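You operate a simulated robot arm through the tools that you are given. There is no shell and no other tool.

You are at the controls of a simulated robot arm. One attempt, no reset.

Task
Swap in the purple handles and fix one on the glued bag.
Fine: the black handles go on the low grey stand, the new carton stays in the handle machine's socket; throw the crank, turn the bag under the wide pad and push it; the third carton, glue arm, valve and other bags stay put.

It is judged by the outcome, as a careful person would: the job done as asked, and still so three seconds after it is handed in. It fails if anything else is knocked over, pushed out of place, dropped, spilled or broken.

Robot
A 7-joint arm with a fingered hand, fixed in place. Base frame: the origin is at the foot of the arm, x ahead of it, y to its left, z up. Units: mm, rad, N and s.
With the tool pointing down near the work surface it reaches from about 200 to 800 mm from the base axis. Its first joint turns from -2.897 to 2.897 rad. Payload 4.9 kg.
The TCP is the grasp point between the finger pads, 32 mm short of the fingertips. In the tool frame z runs along the fingers and y along their closing line. Largest opening 192 mm; the body of the gripper starts 89 mm behind the TCP. The gripper is a hand of 3 fingers: y runs from the thumb to the fingers, the wrist lies at [0, 0, -267] in the tool frame, and closing takes about 1.5 s.
Orientation is that of the tool frame in the base frame, as a unit quaternion [w, x, y, z]. With the fingers straight down and closing along the base's y, the tool's x points along the base's -x, its y along +y and its z along -z.

Tools
- The arm moves only by the tool arm_command. Its argument "plan" is a list that holds one entry, the list of rows, each a list of 6 numbers: the shift along the base's x, y, z in units of 30 mm (1.0 is 30 mm), then the turn, a rotation vector about the base's x, y, z in units of 4 degrees (1.0 is 4 degrees). In form: [[[dx, dy, dz, wx, wy, wz], ...]]. A call has 1 to 20 rows; each row shifts and turns the commanded pose from where the row before left it. "hand" is the closure in counts, from 0 (fully open) to 255 (shut), set as the call begins (left out, the last holds). A call with a number of a shift or a turn outside -1 to 1 is refused whole. Each row takes 0.2 s and may step no farther than 50 mm and 0.15 rad from the row before; otherwise, or with a gripper value out of range, the whole call is refused. A pose out of reach is approached as far as the arm can. The call stops where the force on the tool passes 40 N (or 10 N more than at its start, if that is more) or the arm is blocked; 0.2 s more then pass. The fingers move at their own pace (about 153 mm/s each) and stop on an object; they squeeze with about 22 N. The grip force told is the motor's: it shows also when the fingers shut on nothing. Time passes only in rows, and 0.2 s behind the last, so rows that do not move let the fingers close. It gives the time, the measured TCP pose, the force on the tool (base axes), the opening and the grip force at its end, in the units of the frame above (readings bear some noise), with the torque about the TCP (base axes, N m) and any sound that the robot's microphone picked up.
- Cameras (640 x 400 px; columns grow to the right, rows downward): "scene" is fixed at [49.4, 497.4, 1429.1]; the picture's right is [-0.41, -0.91, 0.00], its down [-0.55, 0.25, -0.80] and it looks along [0.73, -0.33, -0.60] (base axes); focal length 256 px, centre (320, 200). "wrist" rides on the gripper at [80, -46, -113] in the tool frame; the picture's right is [0.50, 0.87, 0.00], its down [-0.67, 0.39, -0.63] and it looks along [-0.55, 0.32, 0.78] (tool axes); focal length 226 px, centre (320, 200). There is no depth. A picture from a camera that has moved, and an enlarged one, comes with that camera's place and axes in the base frame and with its lens.
- grab_frame(camera): a new picture of that camera. The clock stands still meanwhile.
- move_fingers(finger1, finger2, thumb_bend): sets how far each is bent, from 0 (flat) to 1 (curled in); at 0.3 the hand is open as for a grip, at 0.7 the pads meet at the TCP. One left out holds its place. A second passes; each finger stops where it meets its share of the squeeze, and holds until it gets a number again. A gripper value or a shape takes the hand back. It gives what a move gives, with no picture; readings hold the bend of each and the force on the fingers (four entries, about 0 where the hand has none), thumb and palm.
- hand_shape(shape): the hand has 3 fingers and takes this shape, open, in about a second: jaw (thumb against the fingers, like two jaws); tri (thumb and two fingers); tip (a fingertip pinch); poke (one finger out to press); point (the index stretched); flat (the hand flat); cup (the hand cupped); fist (a fist). The gripper value then closes the fingers along that shape, each until it touches; the sizes above hold for jaw. It gives what a move gives, with no picture.
- zoom(camera, box): a new picture of the part [left, top, right, bottom] of that camera's present view, enlarged. The clock stands still meanwhile.
- finish_job(): hands the job in; it is judged then, once.

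Places have to be worked out from the pictures, the camera data and where the tool is seen. Open the gripper and draw the arm clear of the work before you hand the job in, unless the task says otherwise.

The tools are called after ">>>" by a JSON object that holds its "name" and its "arguments". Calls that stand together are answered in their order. arm_command: Moves the arm, as the interface text tells. Its arguments: {"type":"object","properties":{"plan":{"type":"array","items":{"type":"array","items":{"type":"array","items":{"type":"number"}}}},"hand":{"type":"number"}},"required":["plan"]} The other tools are called the same way: hand_shape (shape) gives the hand a shape; move_fingers (finger1, finger2, thumb_bend) moves the fingers one by one; grab_frame (camera) takes a picture; zoom (camera, box) takes an enlarged picture of a part of a camera's view; finish_job () hands the job in.

At the start:

```text
t: 0.0
tcp_pos: [424.2, 376.3, 1229.8]
tcp_rot: [0.0, -0.001, 1.0, 0.0]
wrist_force: [0.7, -0.1, 0.0]
moment: [-0.04, -0.02, 0.0]
opening: 191.7
grasp_force: 0.1
shape: jaw
bend: [0.3, 0.3, 0.3]
finger forces: [0.0, 0.0, 0.1, 0.0, 0.1, 0.1]
```

scene: 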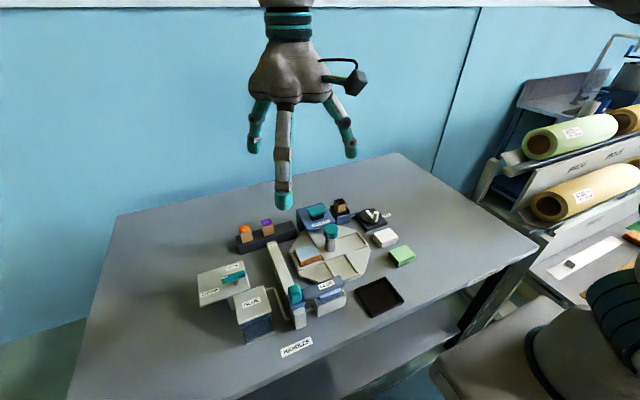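
wrist: 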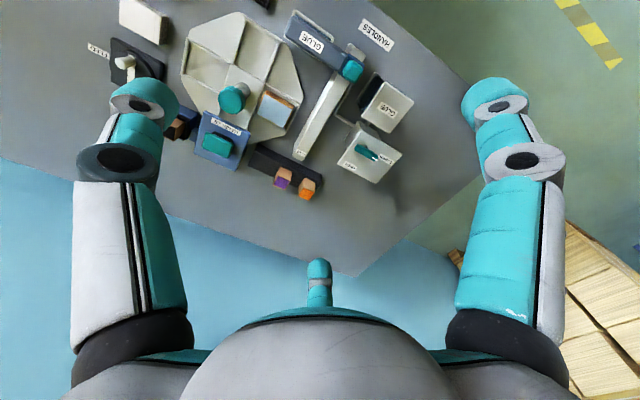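

I start by looking closely at the work area from both cameras to identify the parts.

>>> {"name": "zoom", "arguments": {"camera": "scene", "box": [180, 180, 440, 360]}}

>>> {"name": "zoom", "arguments": {"camera": "wrist", "box": [80, 0, 440, 220]}}

>>> {"name": "zoom", "arguments": {"camera": "scene", "box": [280, 190, 420, 290]}}

>>> {"name": "zoom", "arguments": {"camera": "scene", "box": [190, 210, 350, 340]}}

```text
2.22 times, centred on (310, 270) of scene
camera zoom: at [49.4, 497.4, 1429.1], right [-0.41, -0.91, 0.0], down [-0.55, 0.25, -0.8], along [0.73, -0.33, -0.6], focal length 569 px, centre (342, 44)
```

zoom: 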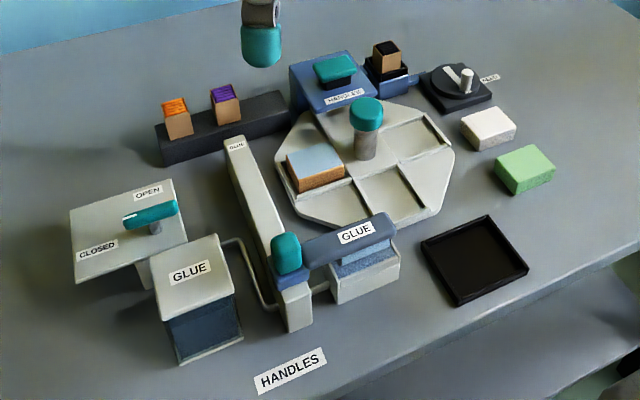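

```text
1.78 times, centred on (260, 110) of wrist
camera zoom: at [343.6, 329.2, 1342.5], right [-0.5, 0.87, 0.0], down [0.67, 0.39, 0.63], along [0.55, 0.32, -0.78], focal length 402 px, centre (427, 360)
```

zoom: 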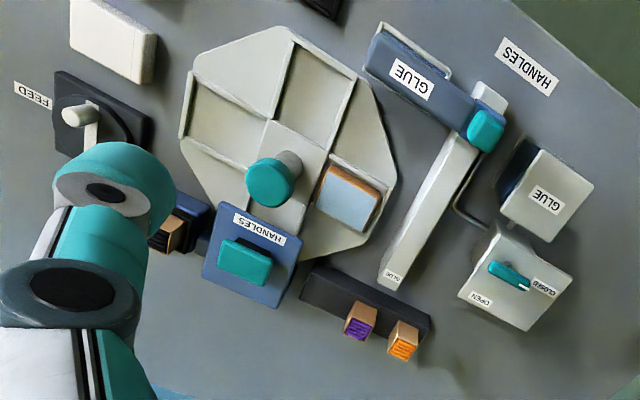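

```text
4.00 times, centred on (350, 240) of scene
camera zoom: at [49.4, 497.4, 1429.1], right [-0.41, -0.91, 0.0], down [-0.55, 0.25, -0.8], along [0.73, -0.33, -0.6], focal length 1024 px, centre (200, 40)
```

zoom: 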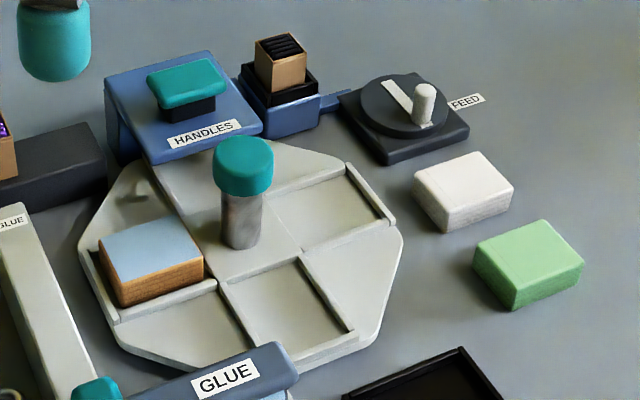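

```text
3.08 times, centred on (270, 275) of scene
camera zoom: at [49.4, 497.4, 1429.1], right [-0.41, -0.91, 0.0], down [-0.55, 0.25, -0.8], along [0.73, -0.33, -0.6], focal length 787 px, centre (474, -31)
```

zoom: 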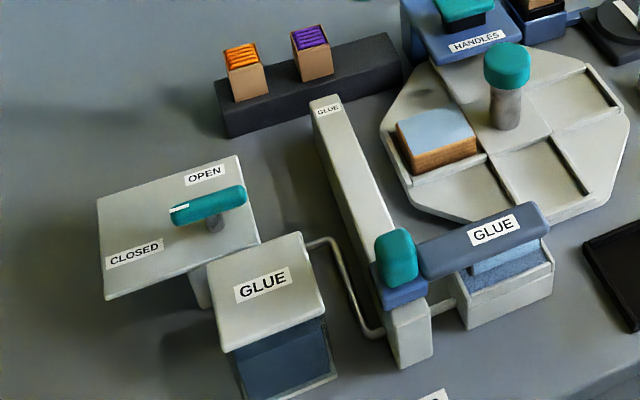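

The table seems to lie near z≈810 with the handle machine around x 600, y 170. I shift the hand in −y to get the handle machine and crank into clear view of the wrist camera for triangulation.

>>> {"name": "arm_command", "arguments": {"plan": [[[0, -1, 0, 0, 0, 0], [0, -1, 0, 0, 0, 0], [0, -1, 0, 0, 0, 0], [0, -1, 0, 0, 0, 0], [0, -1, 0, 0, 0, 0], [0, 0, 0, 0, 0, 0]]]}}

>>> {"name": "grab_frame", "arguments": {"camera": "wrist"}}

>>> {"name": "grab_frame", "arguments": {"camera": "scene"}}

```text
t: 1.4
tcp_pos: [424.3, 224.2, 1230.2]
tcp_rot: [0.0, 0.0, 1.0, 0.0]
wrist_force: [-0.7, 0.7, -0.2]
moment: [-0.03, 0.0, -0.03]
opening: 191.7
grasp_force: 0.0
shape: jaw
bend: [0.3, 0.3, 0.3]
finger forces: [0.0, 0.0, 0.0, 0.0, 0.1, 0.0]
```

```text
taken
camera wrist: at [344.1, 177.8, 1342.5], right [-0.5, 0.87, 0.0], down [0.67, 0.39, 0.63], along [0.55, 0.32, -0.78], focal length 226 px, centre (320, 200)
```

wrist: 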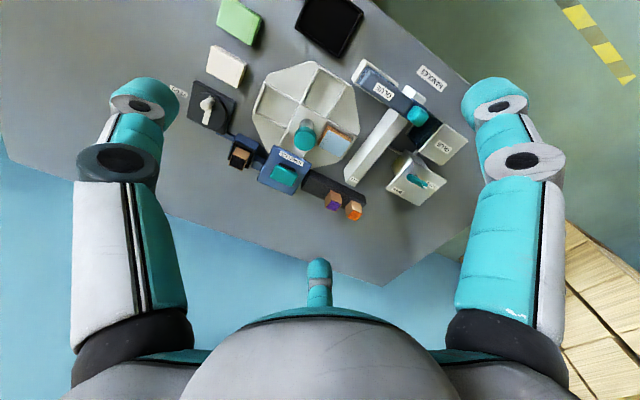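

```text
taken
```

scene: 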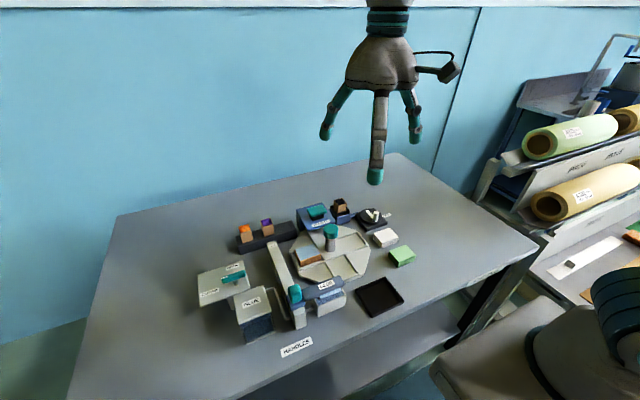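

The whole cell is now visible between the fingers. I zoom in for measurement.

>>> {"name": "zoom", "arguments": {"camera": "wrist", "box": [180, 40, 380, 230]}}

>>> {"name": "zoom", "arguments": {"camera": "wrist", "box": [290, 40, 490, 230]}}

>>> {"name": "zoom", "arguments": {"camera": "scene", "box": [290, 190, 390, 252]}}

>>> {"name": "zoom", "arguments": {"camera": "scene", "box": [230, 205, 330, 267]}}

```text
2.11 times, centred on (280, 135) of wrist
camera zoom: at [344.1, 177.8, 1342.5], right [-0.5, 0.87, 0.0], down [0.67, 0.39, 0.63], along [0.55, 0.32, -0.78], focal length 476 px, centre (404, 337)
```

zoom: 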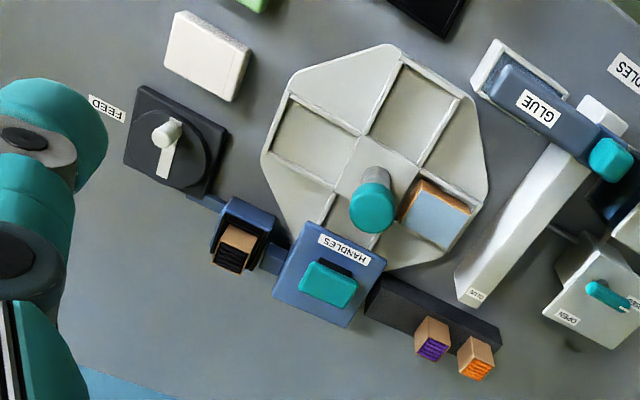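

```text
2.11 times, centred on (390, 135) of wrist
camera zoom: at [344.1, 177.8, 1342.5], right [-0.5, 0.87, 0.0], down [0.67, 0.39, 0.63], along [0.55, 0.32, -0.78], focal length 476 px, centre (173, 337)
```

zoom: 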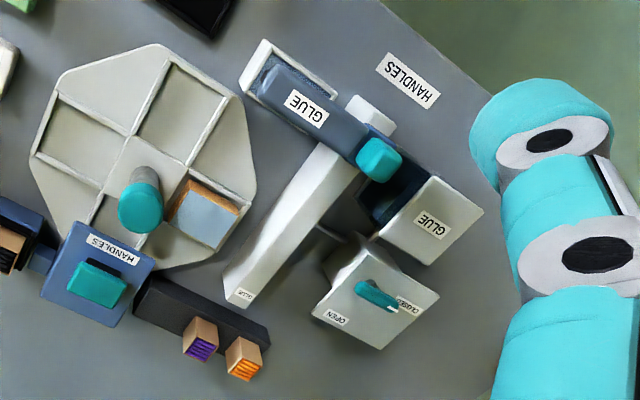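

```text
6.40 times, centred on (340, 221) of scene
camera zoom: at [49.4, 497.4, 1429.1], right [-0.41, -0.91, 0.0], down [-0.55, 0.25, -0.8], along [0.73, -0.33, -0.6], focal length 1638 px, centre (192, 66)
```

zoom: 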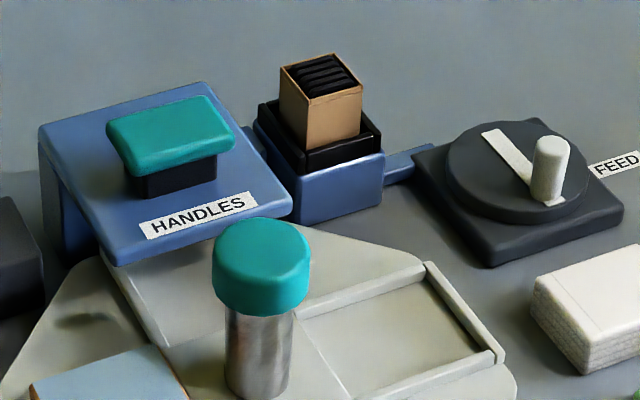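

```text
6.40 times, centred on (280, 236) of scene
camera zoom: at [49.4, 497.4, 1429.1], right [-0.41, -0.91, 0.0], down [-0.55, 0.25, -0.8], along [0.73, -0.33, -0.6], focal length 1638 px, centre (576, -30)
```

zoom: 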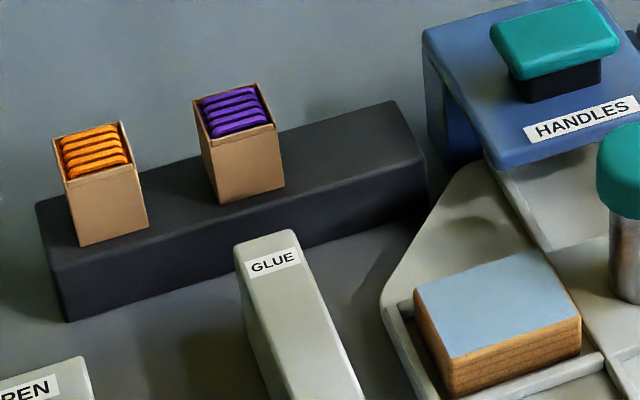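

I now have rough positions: knob ≈(516,243,930), press pad ≈(617,243,925), glued bag ≈(519,317), crank disc ≈(591,56) with its knob at (559,56), black carton ≈(661,145), purple ≈(655,398), orange ≈(657,467). Next I learn the hand's geometry by closing it partly in free air.

>>> {"name": "arm_command", "arguments": {"plan": [[[0, 0, 0, 0, 0, 0], [0, 0, 0, 0, 0, 0], [0, 0, 0, 0, 0, 0], [0, 0, 0, 0, 0, 0], [0, 0, 0, 0, 0, 0], [0, 0, 0, 0, 0, 0]]], "hand": 150}}

>>> {"name": "zoom", "arguments": {"camera": "scene", "box": [280, 0, 500, 200]}}

>>> {"name": "grab_frame", "arguments": {"camera": "wrist"}}

```text
t: 2.8
tcp_pos: [424.5, 225.1, 1229.1]
tcp_rot: [0.0, -0.001, 1.0, 0.001]
wrist_force: [0.4, -0.5, -0.5]
moment: [-0.02, 0.0, -0.02]
opening: 79.2
grasp_force: 0.0
shape: jaw
bend: [0.41, 0.41, 0.7]
finger forces: [0.0, 0.0, 0.0, 0.1, 0.0, 0.0]
```

```text
2.00 times, centred on (390, 100) of scene
camera zoom: at [49.4, 497.4, 1429.1], right [-0.41, -0.91, 0.0], down [-0.55, 0.25, -0.8], along [0.73, -0.33, -0.6], focal length 512 px, centre (180, 400)
```

zoom: 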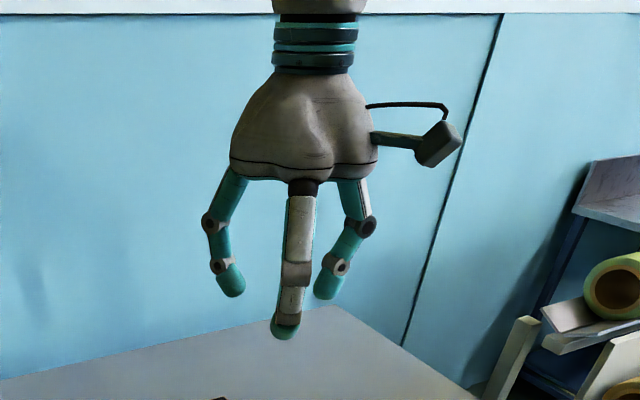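

```text
taken
camera wrist: at [344.0, 178.2, 1342.6], right [-0.5, 0.87, 0.0], down [0.67, 0.39, 0.63], along [0.55, 0.32, -0.78], focal length 226 px, centre (320, 200)
```

wrist: 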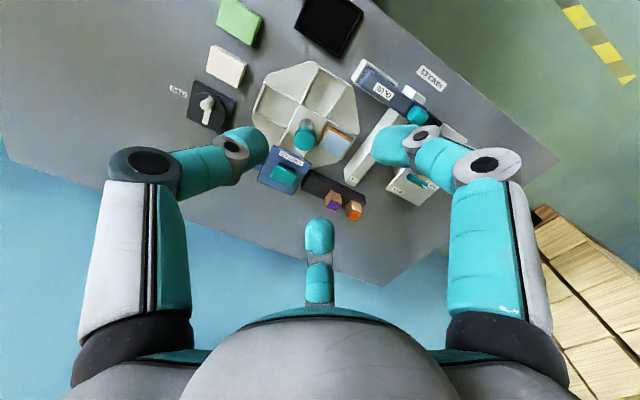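

In this shape the three fingers come in as a 120° chuck: thumb from tool −y, fingers from about ±x,+y. I close it further to see how the tips meet and how deep they reach.

>>> {"name": "arm_command", "arguments": {"plan": [[[0, 0, 0, 0, 0, 0], [0, 0, 0, 0, 0, 0], [0, 0, 0, 0, 0, 0], [0, 0, 0, 0, 0, 0], [0, 0, 0, 0, 0, 0], [0, 0, 0, 0, 0, 0], [0, 0, 0, 0, 0, 0], [0, 0, 0, 0, 0, 0]]], "hand": 200}}

>>> {"name": "zoom", "arguments": {"camera": "scene", "box": [320, 60, 460, 190]}}

>>> {"name": "grab_frame", "arguments": {"camera": "wrist"}}

```text
t: 4.6
tcp_pos: [424.5, 224.2, 1230.2]
tcp_rot: [0.001, -0.001, 1.0, 0.0]
wrist_force: [-0.2, 0.3, 0.6]
moment: [-0.03, -0.02, 0.0]
opening: 41.9
grasp_force: 0.0
shape: jaw
bend: [0.77, 0.77, 0.7]
finger forces: [0.0, 0.0, 0.0, 0.1, 0.1, 0.1]
```

```text
3.08 times, centred on (390, 125) of scene
camera zoom: at [49.4, 497.4, 1429.1], right [-0.41, -0.91, 0.0], down [-0.55, 0.25, -0.8], along [0.73, -0.33, -0.6], focal length 787 px, centre (105, 431)
```

zoom: 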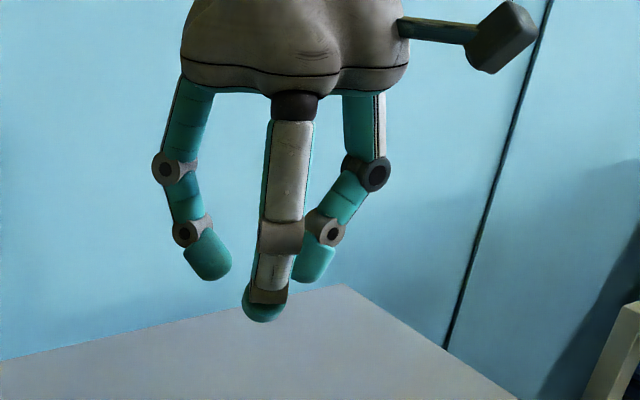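

```text
taken
camera wrist: at [344.0, 178.2, 1342.7], right [-0.5, 0.87, 0.0], down [0.67, 0.39, 0.63], along [0.55, 0.32, -0.78], focal length 226 px, centre (320, 200)
```

wrist: 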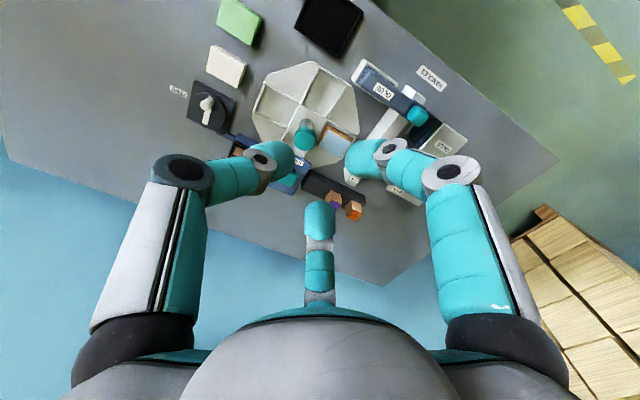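

The tips sit ~35 mm below the TCP and close centrically. I keep the hand part-closed (r≈50 mm) and go to a hover above the black carton to measure it with the wrist camera.

>>> {"name": "arm_command", "arguments": {"plan": [[[0.79, -0.263, -0.7, 0, 0, 0], [0.79, -0.263, -0.7, 0, 0, 0], [0.79, -0.263, -0.7, 0, 0, 0], [0.79, -0.263, -0.7, 0, 0, 0], [0.79, -0.263, -0.7, 0, 0, 0], [0.79, -0.263, -0.7, 0, 0, 0], [0.79, -0.263, -0.7, 0, 0, 0], [0.79, -0.263, -0.7, 0, 0, 0], [0.79, -0.263, -0.7, 0, 0, 0], [0.79, -0.263, -0.7, 0, 0, 0], [0, 0, 0, 0, 0, 0], [0, 0, 0, 0, 0, 0]]], "hand": 110}}

>>> {"name": "grab_frame", "arguments": {"camera": "wrist"}}

>>> {"name": "grab_frame", "arguments": {"camera": "scene"}}

```text
t: 7.2
tcp_pos: [661.2, 148.3, 1019.6]
tcp_rot: [0.0, 0.0, 1.0, 0.001]
wrist_force: [-0.6, 0.4, 0.2]
moment: [0.0, -0.01, 0.02]
opening: 108.7
grasp_force: 0.0
shape: jaw
bend: [0.34, 0.34, 0.7]
finger forces: [0.1, 0.0, 0.0, 0.0, 0.0, 0.0]
```

```text
taken
camera wrist: at [581.0, 100.7, 1132.3], right [-0.5, 0.87, 0.0], down [0.67, 0.39, 0.63], along [0.55, 0.32, -0.78], focal length 226 px, centre (320, 200)
```

wrist: 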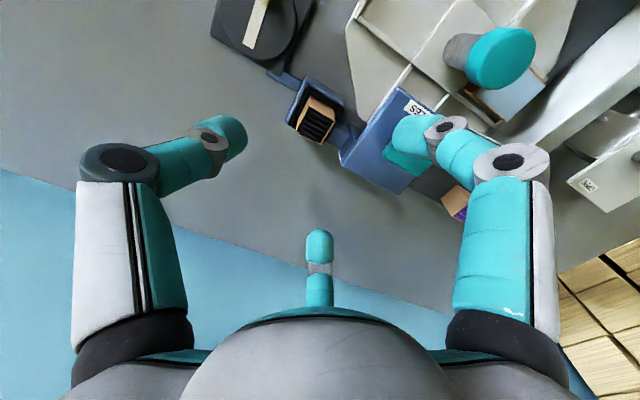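

```text
taken
```

scene: 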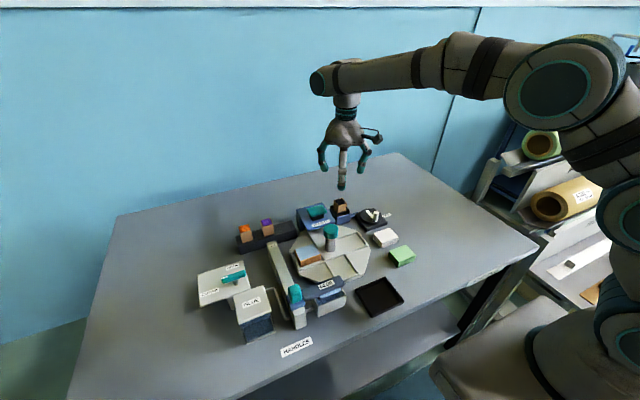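

The black carton is just above the picture centre. I zoom to measure it and the socket precisely.

>>> {"name": "zoom", "arguments": {"camera": "wrist", "box": [270, 60, 370, 160]}}

>>> {"name": "zoom", "arguments": {"camera": "wrist", "box": [200, 0, 440, 150]}}

>>> {"name": "zoom", "arguments": {"camera": "scene", "box": [315, 190, 365, 222]}}

```text
4.00 times, centred on (320, 110) of wrist
camera zoom: at [581.0, 100.7, 1132.3], right [-0.5, 0.87, 0.0], down [0.67, 0.39, 0.63], along [0.55, 0.32, -0.78], focal length 904 px, centre (320, 560)
```

zoom: 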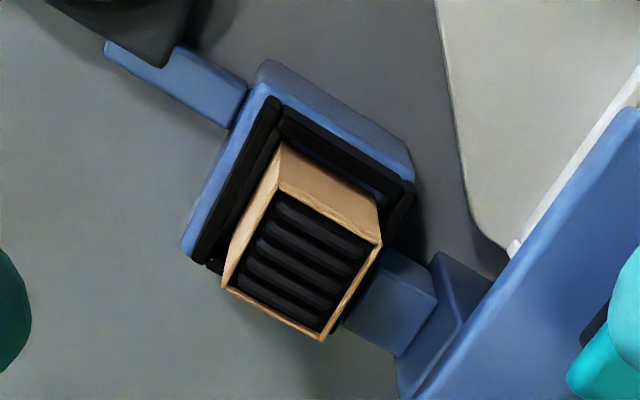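

```text
2.67 times, centred on (320, 75) of wrist
camera zoom: at [581.0, 100.7, 1132.3], right [-0.5, 0.87, 0.0], down [0.67, 0.39, 0.63], along [0.55, 0.32, -0.78], focal length 603 px, centre (320, 533)
```

zoom: 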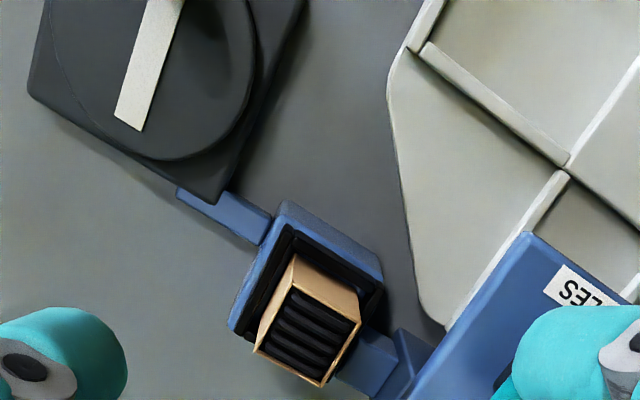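

```text
12.50 times, centred on (340, 206) of scene
camera zoom: at [49.4, 497.4, 1429.1], right [-0.41, -0.91, 0.0], down [-0.55, 0.25, -0.8], along [0.73, -0.33, -0.6], focal length 3198 px, centre (70, 125)
```

zoom: 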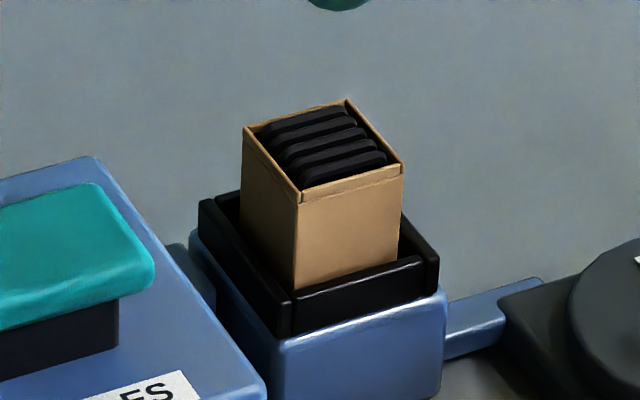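

Triangulated: black carton top centre ≈(665,143,891), about 30 mm square, collar top ≈864, aligned with the axes. I descend around it with open fingers until the tips are just above the collar.

>>> {"name": "arm_command", "arguments": {"plan": [[[0.137, -0.147, -0.3, 0, 0, 0], [0, 0, -0.8, 0, 0, 0], [0, 0, -0.8, 0, 0, 0], [0, 0, -0.8, 0, 0, 0], [0, 0, -0.6, 0, 0, 0], [0, 0, -0.4, 0, 0, 0], [0, 0, 0, 0, 0, 0]]]}}

>>> {"name": "zoom", "arguments": {"camera": "scene", "box": [300, 150, 400, 230]}}

>>> {"name": "grab_frame", "arguments": {"camera": "wrist"}}

```text
t: 8.8
tcp_pos: [665.5, 143.3, 907.9]
tcp_rot: [0.0, 0.0, 1.0, 0.0]
wrist_force: [-0.2, -0.2, -0.4]
moment: [0.0, -0.01, 0.0]
opening: 108.4
grasp_force: 0.0
shape: jaw
bend: [0.34, 0.34, 0.7]
finger forces: [0.1, 0.1, 0.1, 0.0, 0.0, 0.0]
```

```text
5.00 times, centred on (350, 190) of scene
camera zoom: at [49.4, 497.4, 1429.1], right [-0.41, -0.91, 0.0], down [-0.55, 0.25, -0.8], along [0.73, -0.33, -0.6], focal length 1279 px, centre (170, 250)
```

zoom: 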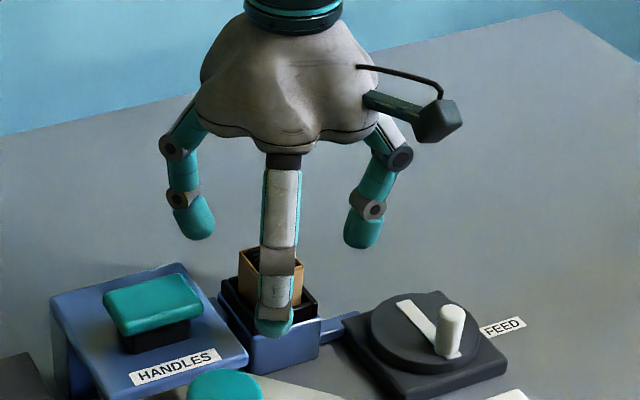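

```text
taken
camera wrist: at [584.4, 95.6, 1020.9], right [-0.5, 0.87, 0.0], down [0.67, 0.39, 0.63], along [0.55, 0.32, -0.78], focal length 226 px, centre (320, 200)
```

wrist: 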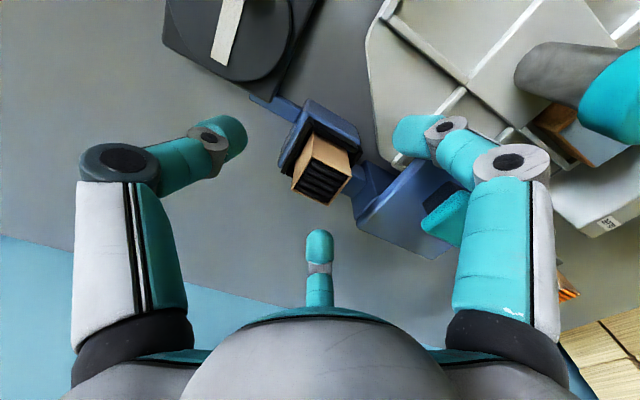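

The carton is centred between the fingers and the tips sit about 8–10 mm above the collar. I lower 4.5 mm and close.

>>> {"name": "arm_command", "arguments": {"plan": [[[0, 0, -0.15, 0, 0, 0], [0, 0, 0, 0, 0, 0]]]}}

>>> {"name": "arm_command", "arguments": {"plan": [[[0, 0, 0, 0, 0, 0], [0, 0, 0, 0, 0, 0], [0, 0, 0, 0, 0, 0], [0, 0, 0, 0, 0, 0], [0, 0, 0, 0, 0, 0], [0, 0, 0, 0, 0, 0], [0, 0, 0, 0, 0, 0], [0, 0, 0, 0, 0, 0], [0, 0, 0, 0, 0, 0], [0, 0, 0, 0, 0, 0]]], "hand": 255}}

>>> {"name": "grab_frame", "arguments": {"camera": "wrist"}}

>>> {"name": "zoom", "arguments": {"camera": "scene", "box": [310, 170, 370, 220]}}

```text
t: 9.4
tcp_pos: [666.4, 142.1, 904.2]
tcp_rot: [0.001, 0.0, 1.0, 0.0]
wrist_force: [-0.5, -0.1, -0.8]
moment: [-0.02, 0.01, 0.01]
opening: 108.4
grasp_force: 0.1
shape: jaw
bend: [0.34, 0.34, 0.7]
finger forces: [0.1, 0.0, 0.0, 0.0, 0.1, 0.1]
```

```text
t: 11.6
tcp_pos: [664.5, 143.2, 904.1]
tcp_rot: [0.0, 0.0, 1.0, 0.0]
wrist_force: [0.1, -0.2, -0.8]
moment: [0.05, -0.02, -0.02]
opening: 30.3
grasp_force: 21.9
shape: jaw
bend: [0.77, 0.77, 0.7]
finger forces: [17.2, 17.5, 0.1, 0.0, 18.9, 0.1]
```

```text
taken
camera wrist: at [584.7, 95.5, 1016.8], right [-0.5, 0.87, 0.0], down [0.67, 0.39, 0.63], along [0.55, 0.32, -0.78], focal length 226 px, centre (320, 200)
```

wrist: 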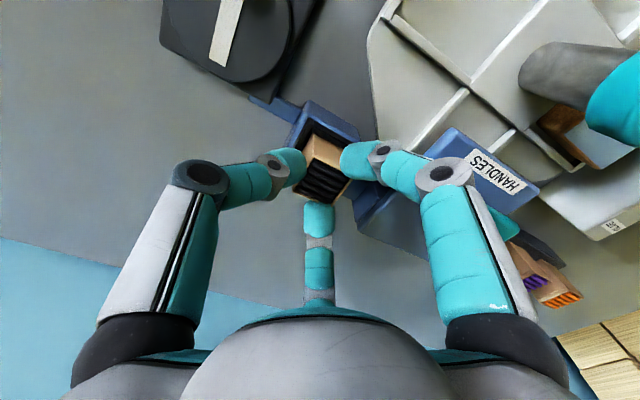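

```text
8.00 times, centred on (340, 195) of scene
camera zoom: at [49.4, 497.4, 1429.1], right [-0.41, -0.91, 0.0], down [-0.55, 0.25, -0.8], along [0.73, -0.33, -0.6], focal length 2047 px, centre (160, 240)
```

zoom: 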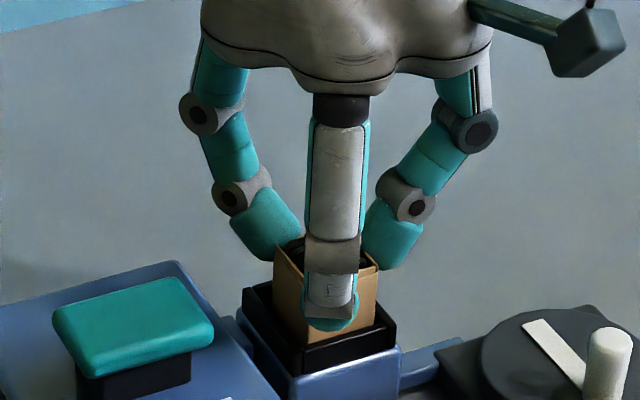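

All three fingers hold with 17–19 N. I lift straight up, slowly at first.

>>> {"name": "arm_command", "arguments": {"plan": [[[0, 0, 0.2, 0, 0, 0], [0, 0, 0.3, 0, 0, 0], [0, 0, 0.4, 0, 0, 0], [0, 0, 0.5, 0, 0, 0], [0, 0, 0.6, 0, 0, 0], [0, 0, 0.7, 0, 0, 0], [0, 0, 0.7, 0, 0, 0], [0, 0, 0.6, 0, 0, 0], [0, 0, 0, 0, 0, 0], [0, 0, 0, 0, 0, 0]]]}}

>>> {"name": "grab_frame", "arguments": {"camera": "wrist"}}

>>> {"name": "zoom", "arguments": {"camera": "scene", "box": [300, 110, 400, 220]}}

```text
t: 13.8
tcp_pos: [665.1, 144.6, 1024.8]
tcp_rot: [0.001, 0.0, 1.0, 0.0]
wrist_force: [0.0, 0.0, 0.1]
moment: [-0.01, 0.01, -0.01]
opening: 30.7
grasp_force: 22.3
shape: jaw
bend: [0.77, 0.77, 0.7]
finger forces: [17.2, 17.5, 0.0, 0.1, 18.7, 0.1]
```

```text
taken
camera wrist: at [584.4, 97.4, 1137.1], right [-0.5, 0.87, 0.0], down [0.67, 0.39, 0.63], along [0.55, 0.32, -0.78], focal length 226 px, centre (320, 200)
```

wrist: 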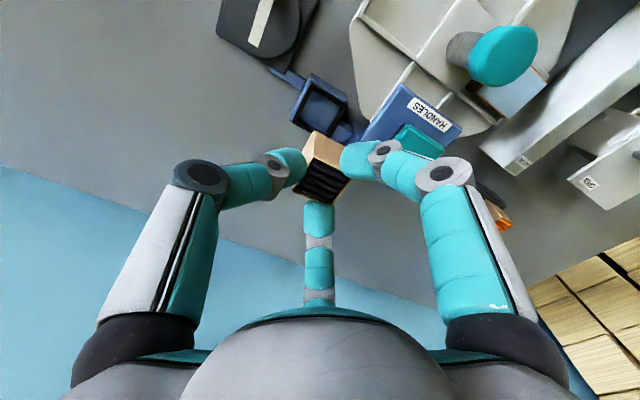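

```text
3.64 times, centred on (350, 165) of scene
camera zoom: at [49.4, 497.4, 1429.1], right [-0.41, -0.91, 0.0], down [-0.55, 0.25, -0.8], along [0.73, -0.33, -0.6], focal length 930 px, centre (211, 327)
```

zoom: 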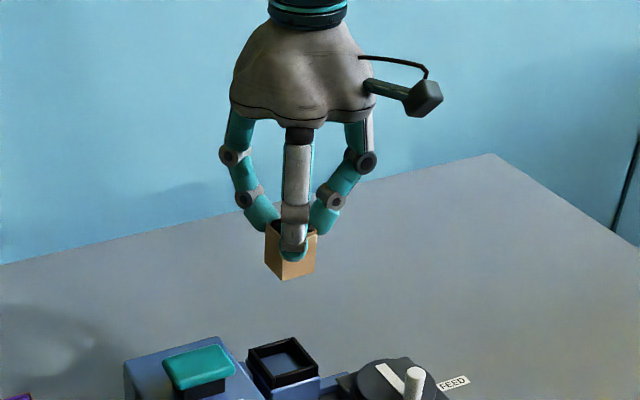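

The carton is held upright and the socket is empty. I measure the carton's height and the socket interior while I have this view.

>>> {"name": "zoom", "arguments": {"camera": "scene", "box": [360, 155, 400, 190]}}

>>> {"name": "zoom", "arguments": {"camera": "scene", "box": [325, 190, 385, 230]}}

>>> {"name": "zoom", "arguments": {"camera": "wrist", "box": [260, 60, 380, 220]}}

>>> {"name": "zoom", "arguments": {"camera": "scene", "box": [365, 150, 405, 190]}}

```text
11.43 times, centred on (380, 172) of scene
camera zoom: at [49.4, 497.4, 1429.1], right [-0.41, -0.91, 0.0], down [-0.55, 0.25, -0.8], along [0.73, -0.33, -0.6], focal length 2924 px, centre (-366, 514)
```

zoom: 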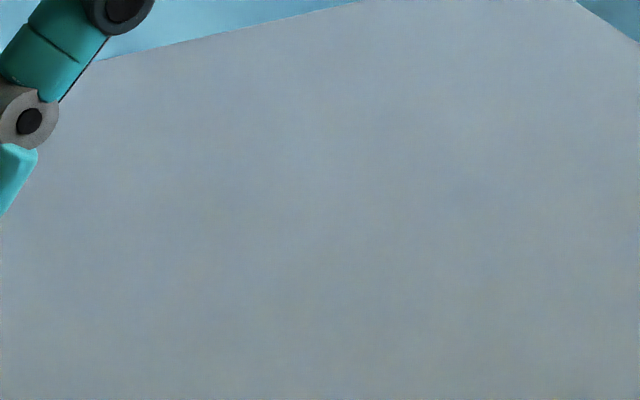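

```text
10.00 times, centred on (355, 210) of scene
camera zoom: at [49.4, 497.4, 1429.1], right [-0.41, -0.91, 0.0], down [-0.55, 0.25, -0.8], along [0.73, -0.33, -0.6], focal length 2559 px, centre (-30, 100)
```

zoom: 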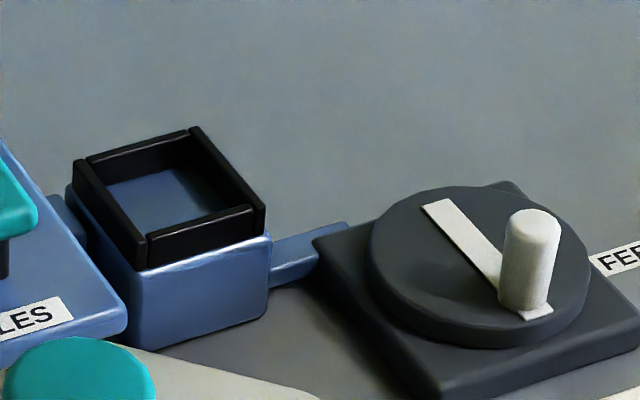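

```text
2.50 times, centred on (320, 140) of wrist
camera zoom: at [584.4, 97.4, 1137.1], right [-0.5, 0.87, 0.0], down [0.67, 0.39, 0.63], along [0.55, 0.32, -0.78], focal length 565 px, centre (320, 350)
```

zoom: 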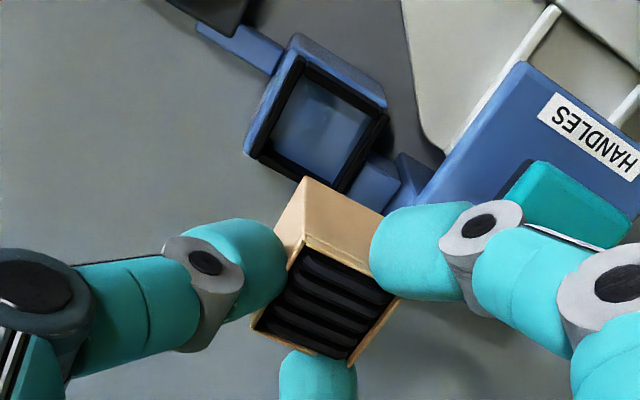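

```text
10.00 times, centred on (385, 170) of scene
camera zoom: at [49.4, 497.4, 1429.1], right [-0.41, -0.91, 0.0], down [-0.55, 0.25, -0.8], along [0.73, -0.33, -0.6], focal length 2559 px, centre (-330, 500)
```

zoom: 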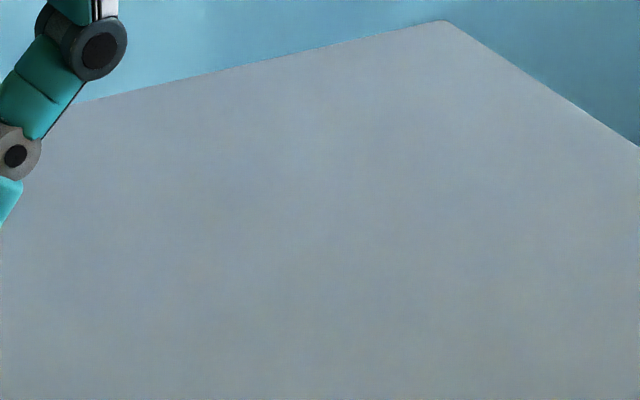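

I zoom on the held carton to get its bottom height relative to the TCP.

>>> {"name": "zoom", "arguments": {"camera": "scene", "box": [320, 155, 365, 190]}}

>>> {"name": "zoom", "arguments": {"camera": "scene", "box": [230, 205, 330, 267]}}

```text
11.43 times, centred on (342, 172) of scene
camera zoom: at [49.4, 497.4, 1429.1], right [-0.41, -0.91, 0.0], down [-0.55, 0.25, -0.8], along [0.73, -0.33, -0.6], focal length 2924 px, centre (63, 514)
```

zoom: 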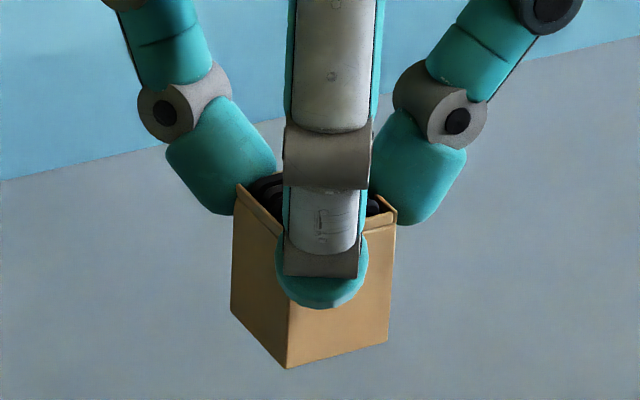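

```text
6.40 times, centred on (280, 236) of scene
camera zoom: at [49.4, 497.4, 1429.1], right [-0.41, -0.91, 0.0], down [-0.55, 0.25, -0.8], along [0.73, -0.33, -0.6], focal length 1638 px, centre (576, -30)
```

zoom: 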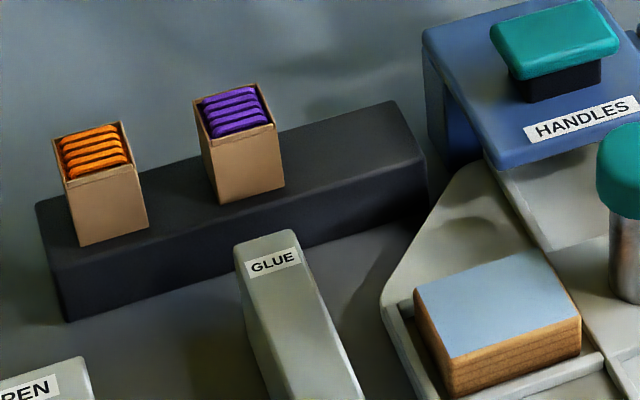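

The carton's bottom is ~59 mm below the TCP (height ≈45 mm). I carry it at this height over to the free right-hand end of the dark grey stand and look.

>>> {"name": "arm_command", "arguments": {"plan": [[[0, 0.2, 0.1, 0, 0, 0], [-0.05, 0.6, 0.1, 0, 0, 0], [-0.05, 0.9, 0, 0, 0, 0], [-0.05, 0.9, 0, 0, 0, 0], [-0.05, 0.9, 0, 0, 0, 0], [-0.05, 0.9, 0, 0, 0, 0], [-0.05, 0.9, 0, 0, 0, 0], [0, 0.6, 0, 0, 0, 0], [0, 0.3, 0, 0, 0, 0], [0, 0, 0, 0, 0, 0], [0, 0, 0, 0, 0, 0]]]}}

>>> {"name": "grab_frame", "arguments": {"camera": "wrist"}}

>>> {"name": "zoom", "arguments": {"camera": "wrist", "box": [240, 40, 400, 140]}}

>>> {"name": "grab_frame", "arguments": {"camera": "scene"}}

```text
t: 16.2
tcp_pos: [654.0, 327.8, 1030.6]
tcp_rot: [0.0, 0.001, 1.0, 0.0]
wrist_force: [-0.5, 0.2, 0.2]
moment: [0.01, -0.01, -0.04]
opening: 30.6
grasp_force: 21.8
shape: jaw
bend: [0.77, 0.77, 0.7]
finger forces: [17.0, 17.5, 0.1, 0.0, 18.8, 0.1]
```

```text
taken
camera wrist: at [575.6, 281.6, 1142.9], right [-0.5, 0.87, 0.0], down [0.67, 0.39, 0.63], along [0.55, 0.32, -0.78], focal length 226 px, centre (320, 200)
```

wrist: 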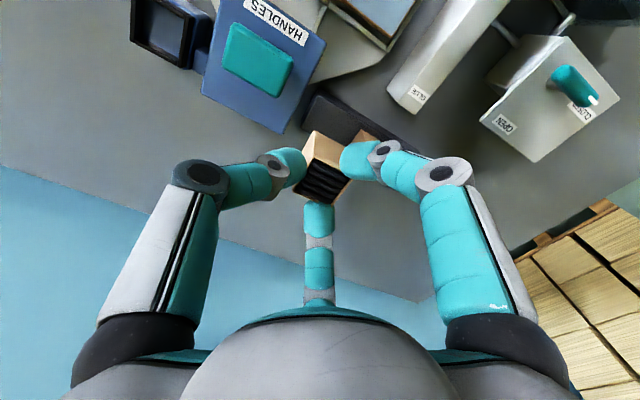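

```text
4.00 times, centred on (320, 90) of wrist
camera zoom: at [575.6, 281.6, 1142.9], right [-0.5, 0.87, 0.0], down [0.67, 0.39, 0.63], along [0.55, 0.32, -0.78], focal length 904 px, centre (320, 640)
```

zoom: 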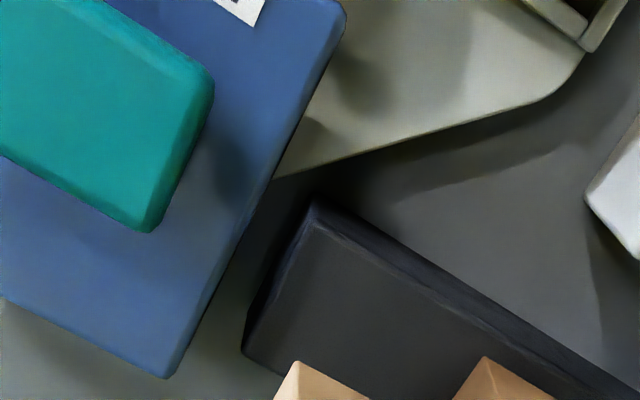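

```text
taken
```

scene: 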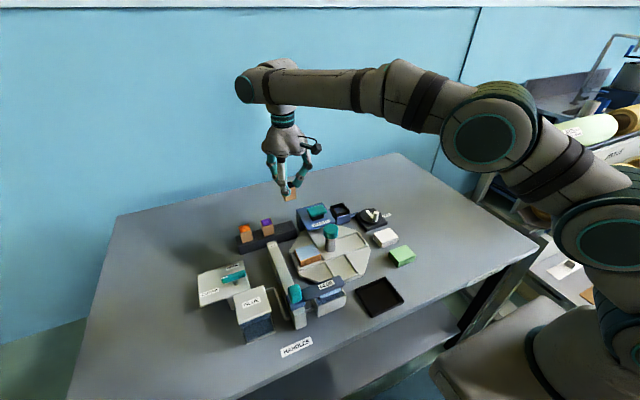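

The stand's top is z≈850, spanning x 641–688, its right end at y≈318; purple sits at ≈(665,404). The free spot is about (665,340). I align above it and descend to just above contact.

>>> {"name": "arm_command", "arguments": {"plan": [[[0.15, 0.18, 0, 0, 0, 0], [0.14, 0.187, 0, 0, 0, 0], [0, 0, -0.4, 0, 0, 0], [0, 0, -0.7, 0, 0, 0], [0, 0, -0.8, 0, 0, 0], [0, 0, -0.8, 0, 0, 0], [0, 0, -0.6, 0, 0, 0], [0, 0, -0.4, 0, 0, 0], [0, 0, 0, 0, 0, 0], [0, 0, 0, 0, 0, 0]]]}}

>>> {"name": "zoom", "arguments": {"camera": "scene", "box": [230, 185, 340, 265]}}

>>> {"name": "grab_frame", "arguments": {"camera": "wrist"}}

```text
t: 18.4
tcp_pos: [665.0, 339.0, 919.8]
tcp_rot: [0.0, 0.001, 1.0, 0.0]
wrist_force: [-0.6, -0.5, -0.9]
moment: [0.01, 0.01, 0.01]
opening: 30.4
grasp_force: 22.4
shape: jaw
bend: [0.77, 0.77, 0.7]
finger forces: [17.0, 17.5, 0.1, 0.0, 18.7, 0.0]
```

```text
5.00 times, centred on (285, 225) of scene
camera zoom: at [49.4, 497.4, 1429.1], right [-0.41, -0.91, 0.0], down [-0.55, 0.25, -0.8], along [0.73, -0.33, -0.6], focal length 1279 px, centre (495, 75)
```

zoom: 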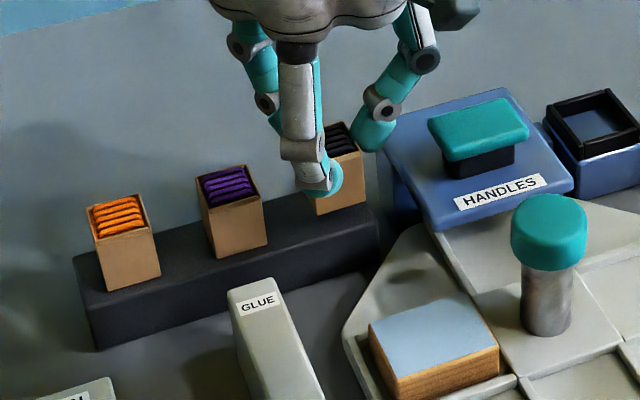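

```text
taken
camera wrist: at [584.1, 292.2, 1032.1], right [-0.5, 0.87, 0.0], down [0.67, 0.39, 0.63], along [0.55, 0.32, -0.78], focal length 226 px, centre (320, 200)
```

wrist: 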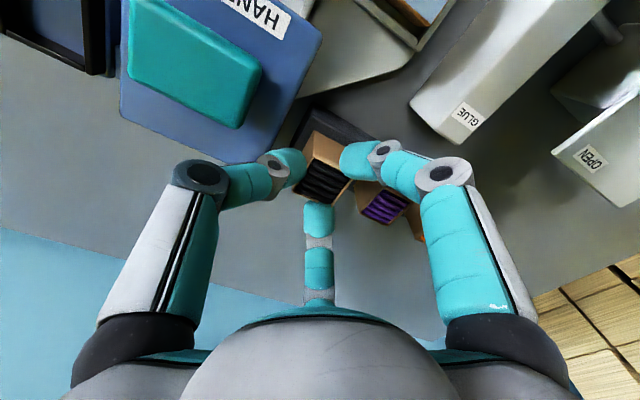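

The carton hovers ~10 mm above the stand, in line with the other two. I lower it gently in small steps and watch the force.

>>> {"name": "arm_command", "arguments": {"plan": [[[0, 0, -0.15, 0, 0, 0], [0, 0, -0.1, 0, 0, 0], [0, 0, 0, 0, 0, 0]]]}}

>>> {"name": "zoom", "arguments": {"camera": "scene", "box": [265, 200, 315, 250]}}

>>> {"name": "zoom", "arguments": {"camera": "wrist", "box": [260, 90, 440, 240]}}

```text
t: 19.2
tcp_pos: [665.0, 339.9, 911.4]
tcp_rot: [0.0, 0.0, 1.0, 0.001]
wrist_force: [-0.4, -0.1, -0.6]
moment: [-0.02, 0.0, -0.01]
opening: 30.4
grasp_force: 22.1
shape: jaw
bend: [0.77, 0.77, 0.7]
finger forces: [17.0, 17.5, 0.0, 0.0, 18.8, 0.1]
```

```text
8.00 times, centred on (290, 225) of scene
camera zoom: at [49.4, 497.4, 1429.1], right [-0.41, -0.91, 0.0], down [-0.55, 0.25, -0.8], along [0.73, -0.33, -0.6], focal length 2047 px, centre (560, 0)
```

zoom: 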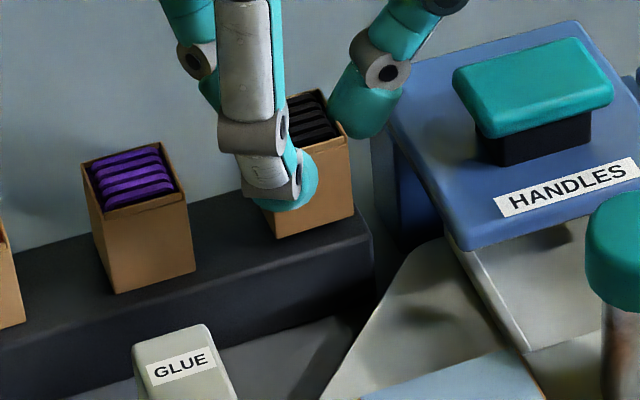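

```text
2.67 times, centred on (350, 165) of wrist
camera zoom: at [584.0, 292.4, 1024.4], right [-0.5, 0.87, 0.0], down [0.67, 0.39, 0.63], along [0.55, 0.32, -0.78], focal length 603 px, centre (240, 293)
```

zoom: 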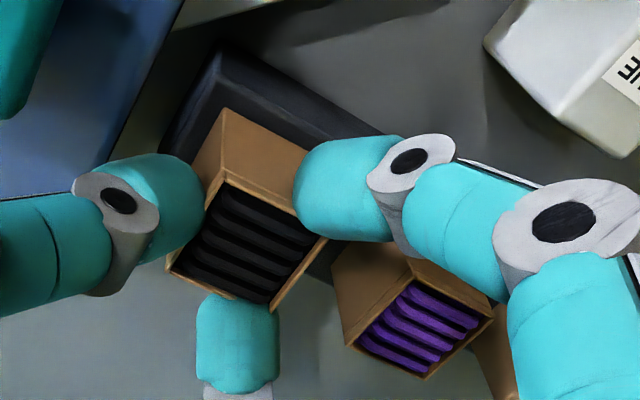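

No contact force yet; the bottom is within 1–3 mm of the stand. I continue in 1 mm steps.

>>> {"name": "arm_command", "arguments": {"plan": [[[0, 0, -0.035, 0, 0, 0], [0, 0, 0, 0, 0, 0]]]}}

>>> {"name": "arm_command", "arguments": {"plan": [[[0, 0, -0.035, 0, 0, 0], [0, 0, 0, 0, 0, 0]]]}}

```text
t: 19.8
tcp_pos: [664.2, 338.5, 911.0]
tcp_rot: [-0.001, -0.001, 1.0, 0.001]
wrist_force: [0.3, -0.4, -0.4]
moment: [0.01, -0.02, 0.01]
opening: 30.6
grasp_force: 22.1
shape: jaw
bend: [0.77, 0.77, 0.7]
finger forces: [17.0, 17.5, 0.0, 0.1, 18.7, 0.0]
```

```text
t: 20.4
tcp_pos: [664.5, 339.5, 909.1]
tcp_rot: [0.0, 0.001, 1.0, 0.001]
wrist_force: [-0.3, 0.7, -1.6]
moment: [0.0, 0.02, 0.04]
opening: 30.5
grasp_force: 21.7
shape: jaw
bend: [0.77, 0.77, 0.7]
finger forces: [17.0, 17.5, 0.0, 0.0, 18.7, 0.1]
```

Still no clear support force, at a commanded height of ≈909.7. I take further 1 mm steps.

>>> {"name": "arm_command", "arguments": {"plan": [[[0, 0, -0.035, 0, 0, 0], [0, 0, 0, 0, 0, 0]]]}}

>>> {"name": "arm_command", "arguments": {"plan": [[[0, 0, -0.035, 0, 0, 0], [0, 0, 0, 0, 0, 0]]]}}

```text
t: 21.0
tcp_pos: [663.9, 339.9, 908.7]
tcp_rot: [-0.001, 0.0, 1.0, -0.001]
wrist_force: [-0.2, 0.9, -0.6]
moment: [-0.03, 0.04, -0.02]
opening: 30.7
grasp_force: 22.0
shape: jaw
bend: [0.77, 0.77, 0.7]
finger forces: [17.0, 17.5, 0.1, 0.0, 18.6, 0.0]
```

```text
t: 21.6
tcp_pos: [663.2, 339.9, 906.6]
tcp_rot: [-0.001, 0.0, 1.0, 0.0]
wrist_force: [0.2, 0.1, -0.7]
moment: [-0.01, 0.02, -0.01]
opening: 30.3
grasp_force: 21.4
shape: jaw
bend: [0.77, 0.77, 0.7]
finger forces: [17.0, 17.5, 0.0, 0.1, 18.7, 0.1]
```

>>> {"name": "zoom", "arguments": {"camera": "scene", "box": [255, 205, 305, 245]}}

```text
10.00 times, centred on (280, 225) of scene
camera zoom: at [49.4, 497.4, 1429.1], right [-0.41, -0.91, 0.0], down [-0.55, 0.25, -0.8], along [0.73, -0.33, -0.6], focal length 2559 px, centre (720, -50)
```

zoom: 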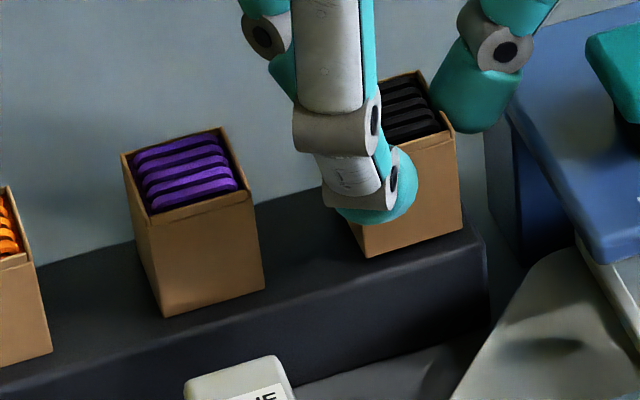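

By eye the carton base is nearly level with the purple's base line, but no support force yet. I go on in smaller steps.

>>> {"name": "arm_command", "arguments": {"plan": [[[0, 0, -0.03, 0, 0, 0], [0, 0, 0, 0, 0, 0]]]}}

>>> {"name": "arm_command", "arguments": {"plan": [[[0, 0, -0.03, 0, 0, 0], [0, 0, 0, 0, 0, 0]]]}}

```text
t: 22.2
tcp_pos: [665.3, 339.2, 906.7]
tcp_rot: [0.0, 0.0, 1.0, 0.0]
wrist_force: [-0.2, 0.5, 0.3]
moment: [-0.03, 0.01, 0.02]
opening: 30.6
grasp_force: 22.0
shape: jaw
bend: [0.77, 0.77, 0.7]
finger forces: [17.1, 17.4, 0.1, 0.1, 18.6, 0.0]
```

```text
t: 22.8
tcp_pos: [664.8, 339.3, 904.9]
tcp_rot: [0.0, 0.0, 1.0, 0.0]
wrist_force: [0.0, -0.4, -0.8]
moment: [0.0, 0.04, -0.01]
opening: 30.4
grasp_force: 22.0
shape: jaw
bend: [0.77, 0.77, 0.7]
finger forces: [17.0, 17.5, 0.0, 0.0, 18.8, 0.0]
```

>>> {"name": "arm_command", "arguments": {"plan": [[[0, 0, -0.03, 0, 0, 0], [0, 0, 0, 0, 0, 0]]]}}

>>> {"name": "zoom", "arguments": {"camera": "wrist", "box": [280, 90, 380, 170]}}

>>> {"name": "zoom", "arguments": {"camera": "scene", "box": [270, 210, 305, 240]}}

```text
t: 23.4
tcp_pos: [665.0, 338.9, 904.1]
tcp_rot: [0.0, -0.001, 1.0, 0.0]
wrist_force: [0.2, 0.0, -1.1]
moment: [0.03, 0.0, 0.01]
opening: 30.5
grasp_force: 22.2
shape: jaw
bend: [0.77, 0.77, 0.7]
finger forces: [17.1, 17.5, 0.1, 0.0, 18.7, 0.0]
```

```text
5.00 times, centred on (330, 130) of wrist
camera zoom: at [584.1, 292.6, 1017.2], right [-0.5, 0.87, 0.0], down [0.67, 0.39, 0.63], along [0.55, 0.32, -0.78], focal length 1130 px, centre (270, 550)
```

zoom: 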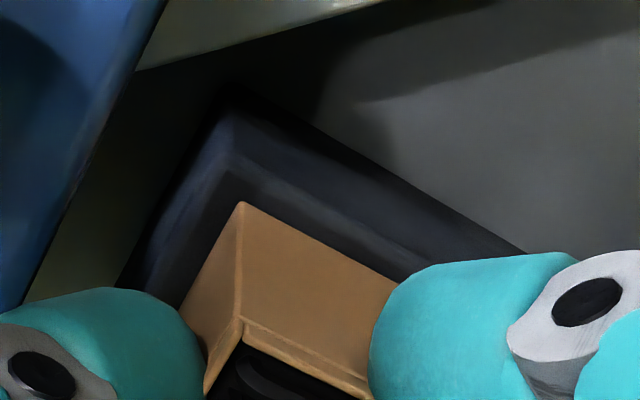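

```text
13.33 times, centred on (288, 225) of scene
camera zoom: at [49.4, 497.4, 1429.1], right [-0.41, -0.91, 0.0], down [-0.55, 0.25, -0.8], along [0.73, -0.33, -0.6], focal length 3412 px, centre (753, -133)
```

zoom: 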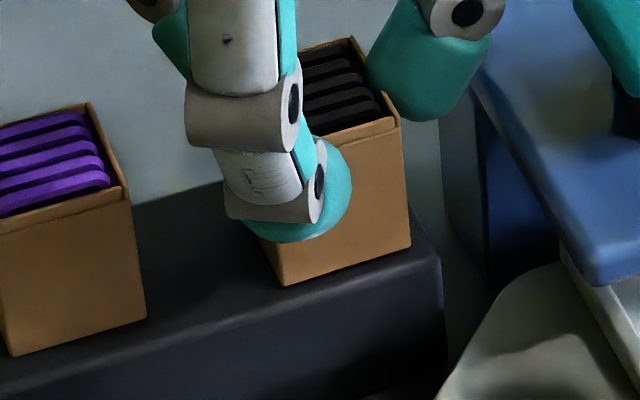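

Geometry says contact is near but uncertain by a few mm; the force is still nil. I keep stepping down 1 mm at a time.

>>> {"name": "arm_command", "arguments": {"plan": [[[0, 0, -0.035, 0, 0, 0], [0, 0, 0, 0, 0, 0]]]}}

>>> {"name": "arm_command", "arguments": {"plan": [[[0, 0, -0.035, 0, 0, 0], [0, 0, 0, 0, 0, 0]]]}}

>>> {"name": "zoom", "arguments": {"camera": "scene", "box": [270, 210, 305, 240]}}

```text
t: 24.0
tcp_pos: [663.7, 338.6, 903.4]
tcp_rot: [-0.001, 0.0, 1.0, 0.001]
wrist_force: [0.9, 0.4, -0.4]
moment: [0.02, -0.03, 0.0]
opening: 30.2
grasp_force: 22.5
shape: jaw
bend: [0.77, 0.77, 0.7]
finger forces: [17.1, 17.7, 0.0, 0.0, 18.8, 0.0]
```

```text
t: 24.6
tcp_pos: [664.4, 339.9, 903.1]
tcp_rot: [0.001, -0.001, 1.0, 0.0]
wrist_force: [-1.8, -0.7, 5.5]
moment: [0.02, 0.05, -0.02]
opening: 30.4
grasp_force: 21.7
shape: jaw
bend: [0.77, 0.77, 0.7]
finger forces: [18.2, 17.9, 0.0, 0.0, 20.3, 0.0]
```

```text
13.33 times, centred on (288, 225) of scene
camera zoom: at [49.4, 497.4, 1429.1], right [-0.41, -0.91, 0.0], down [-0.55, 0.25, -0.8], along [0.73, -0.33, -0.6], focal length 3412 px, centre (753, -133)
```

zoom: 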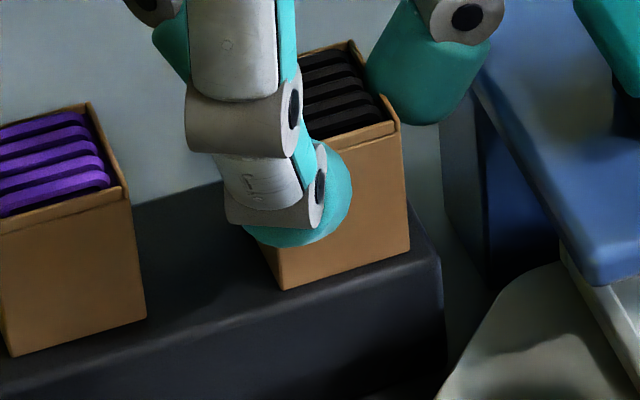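

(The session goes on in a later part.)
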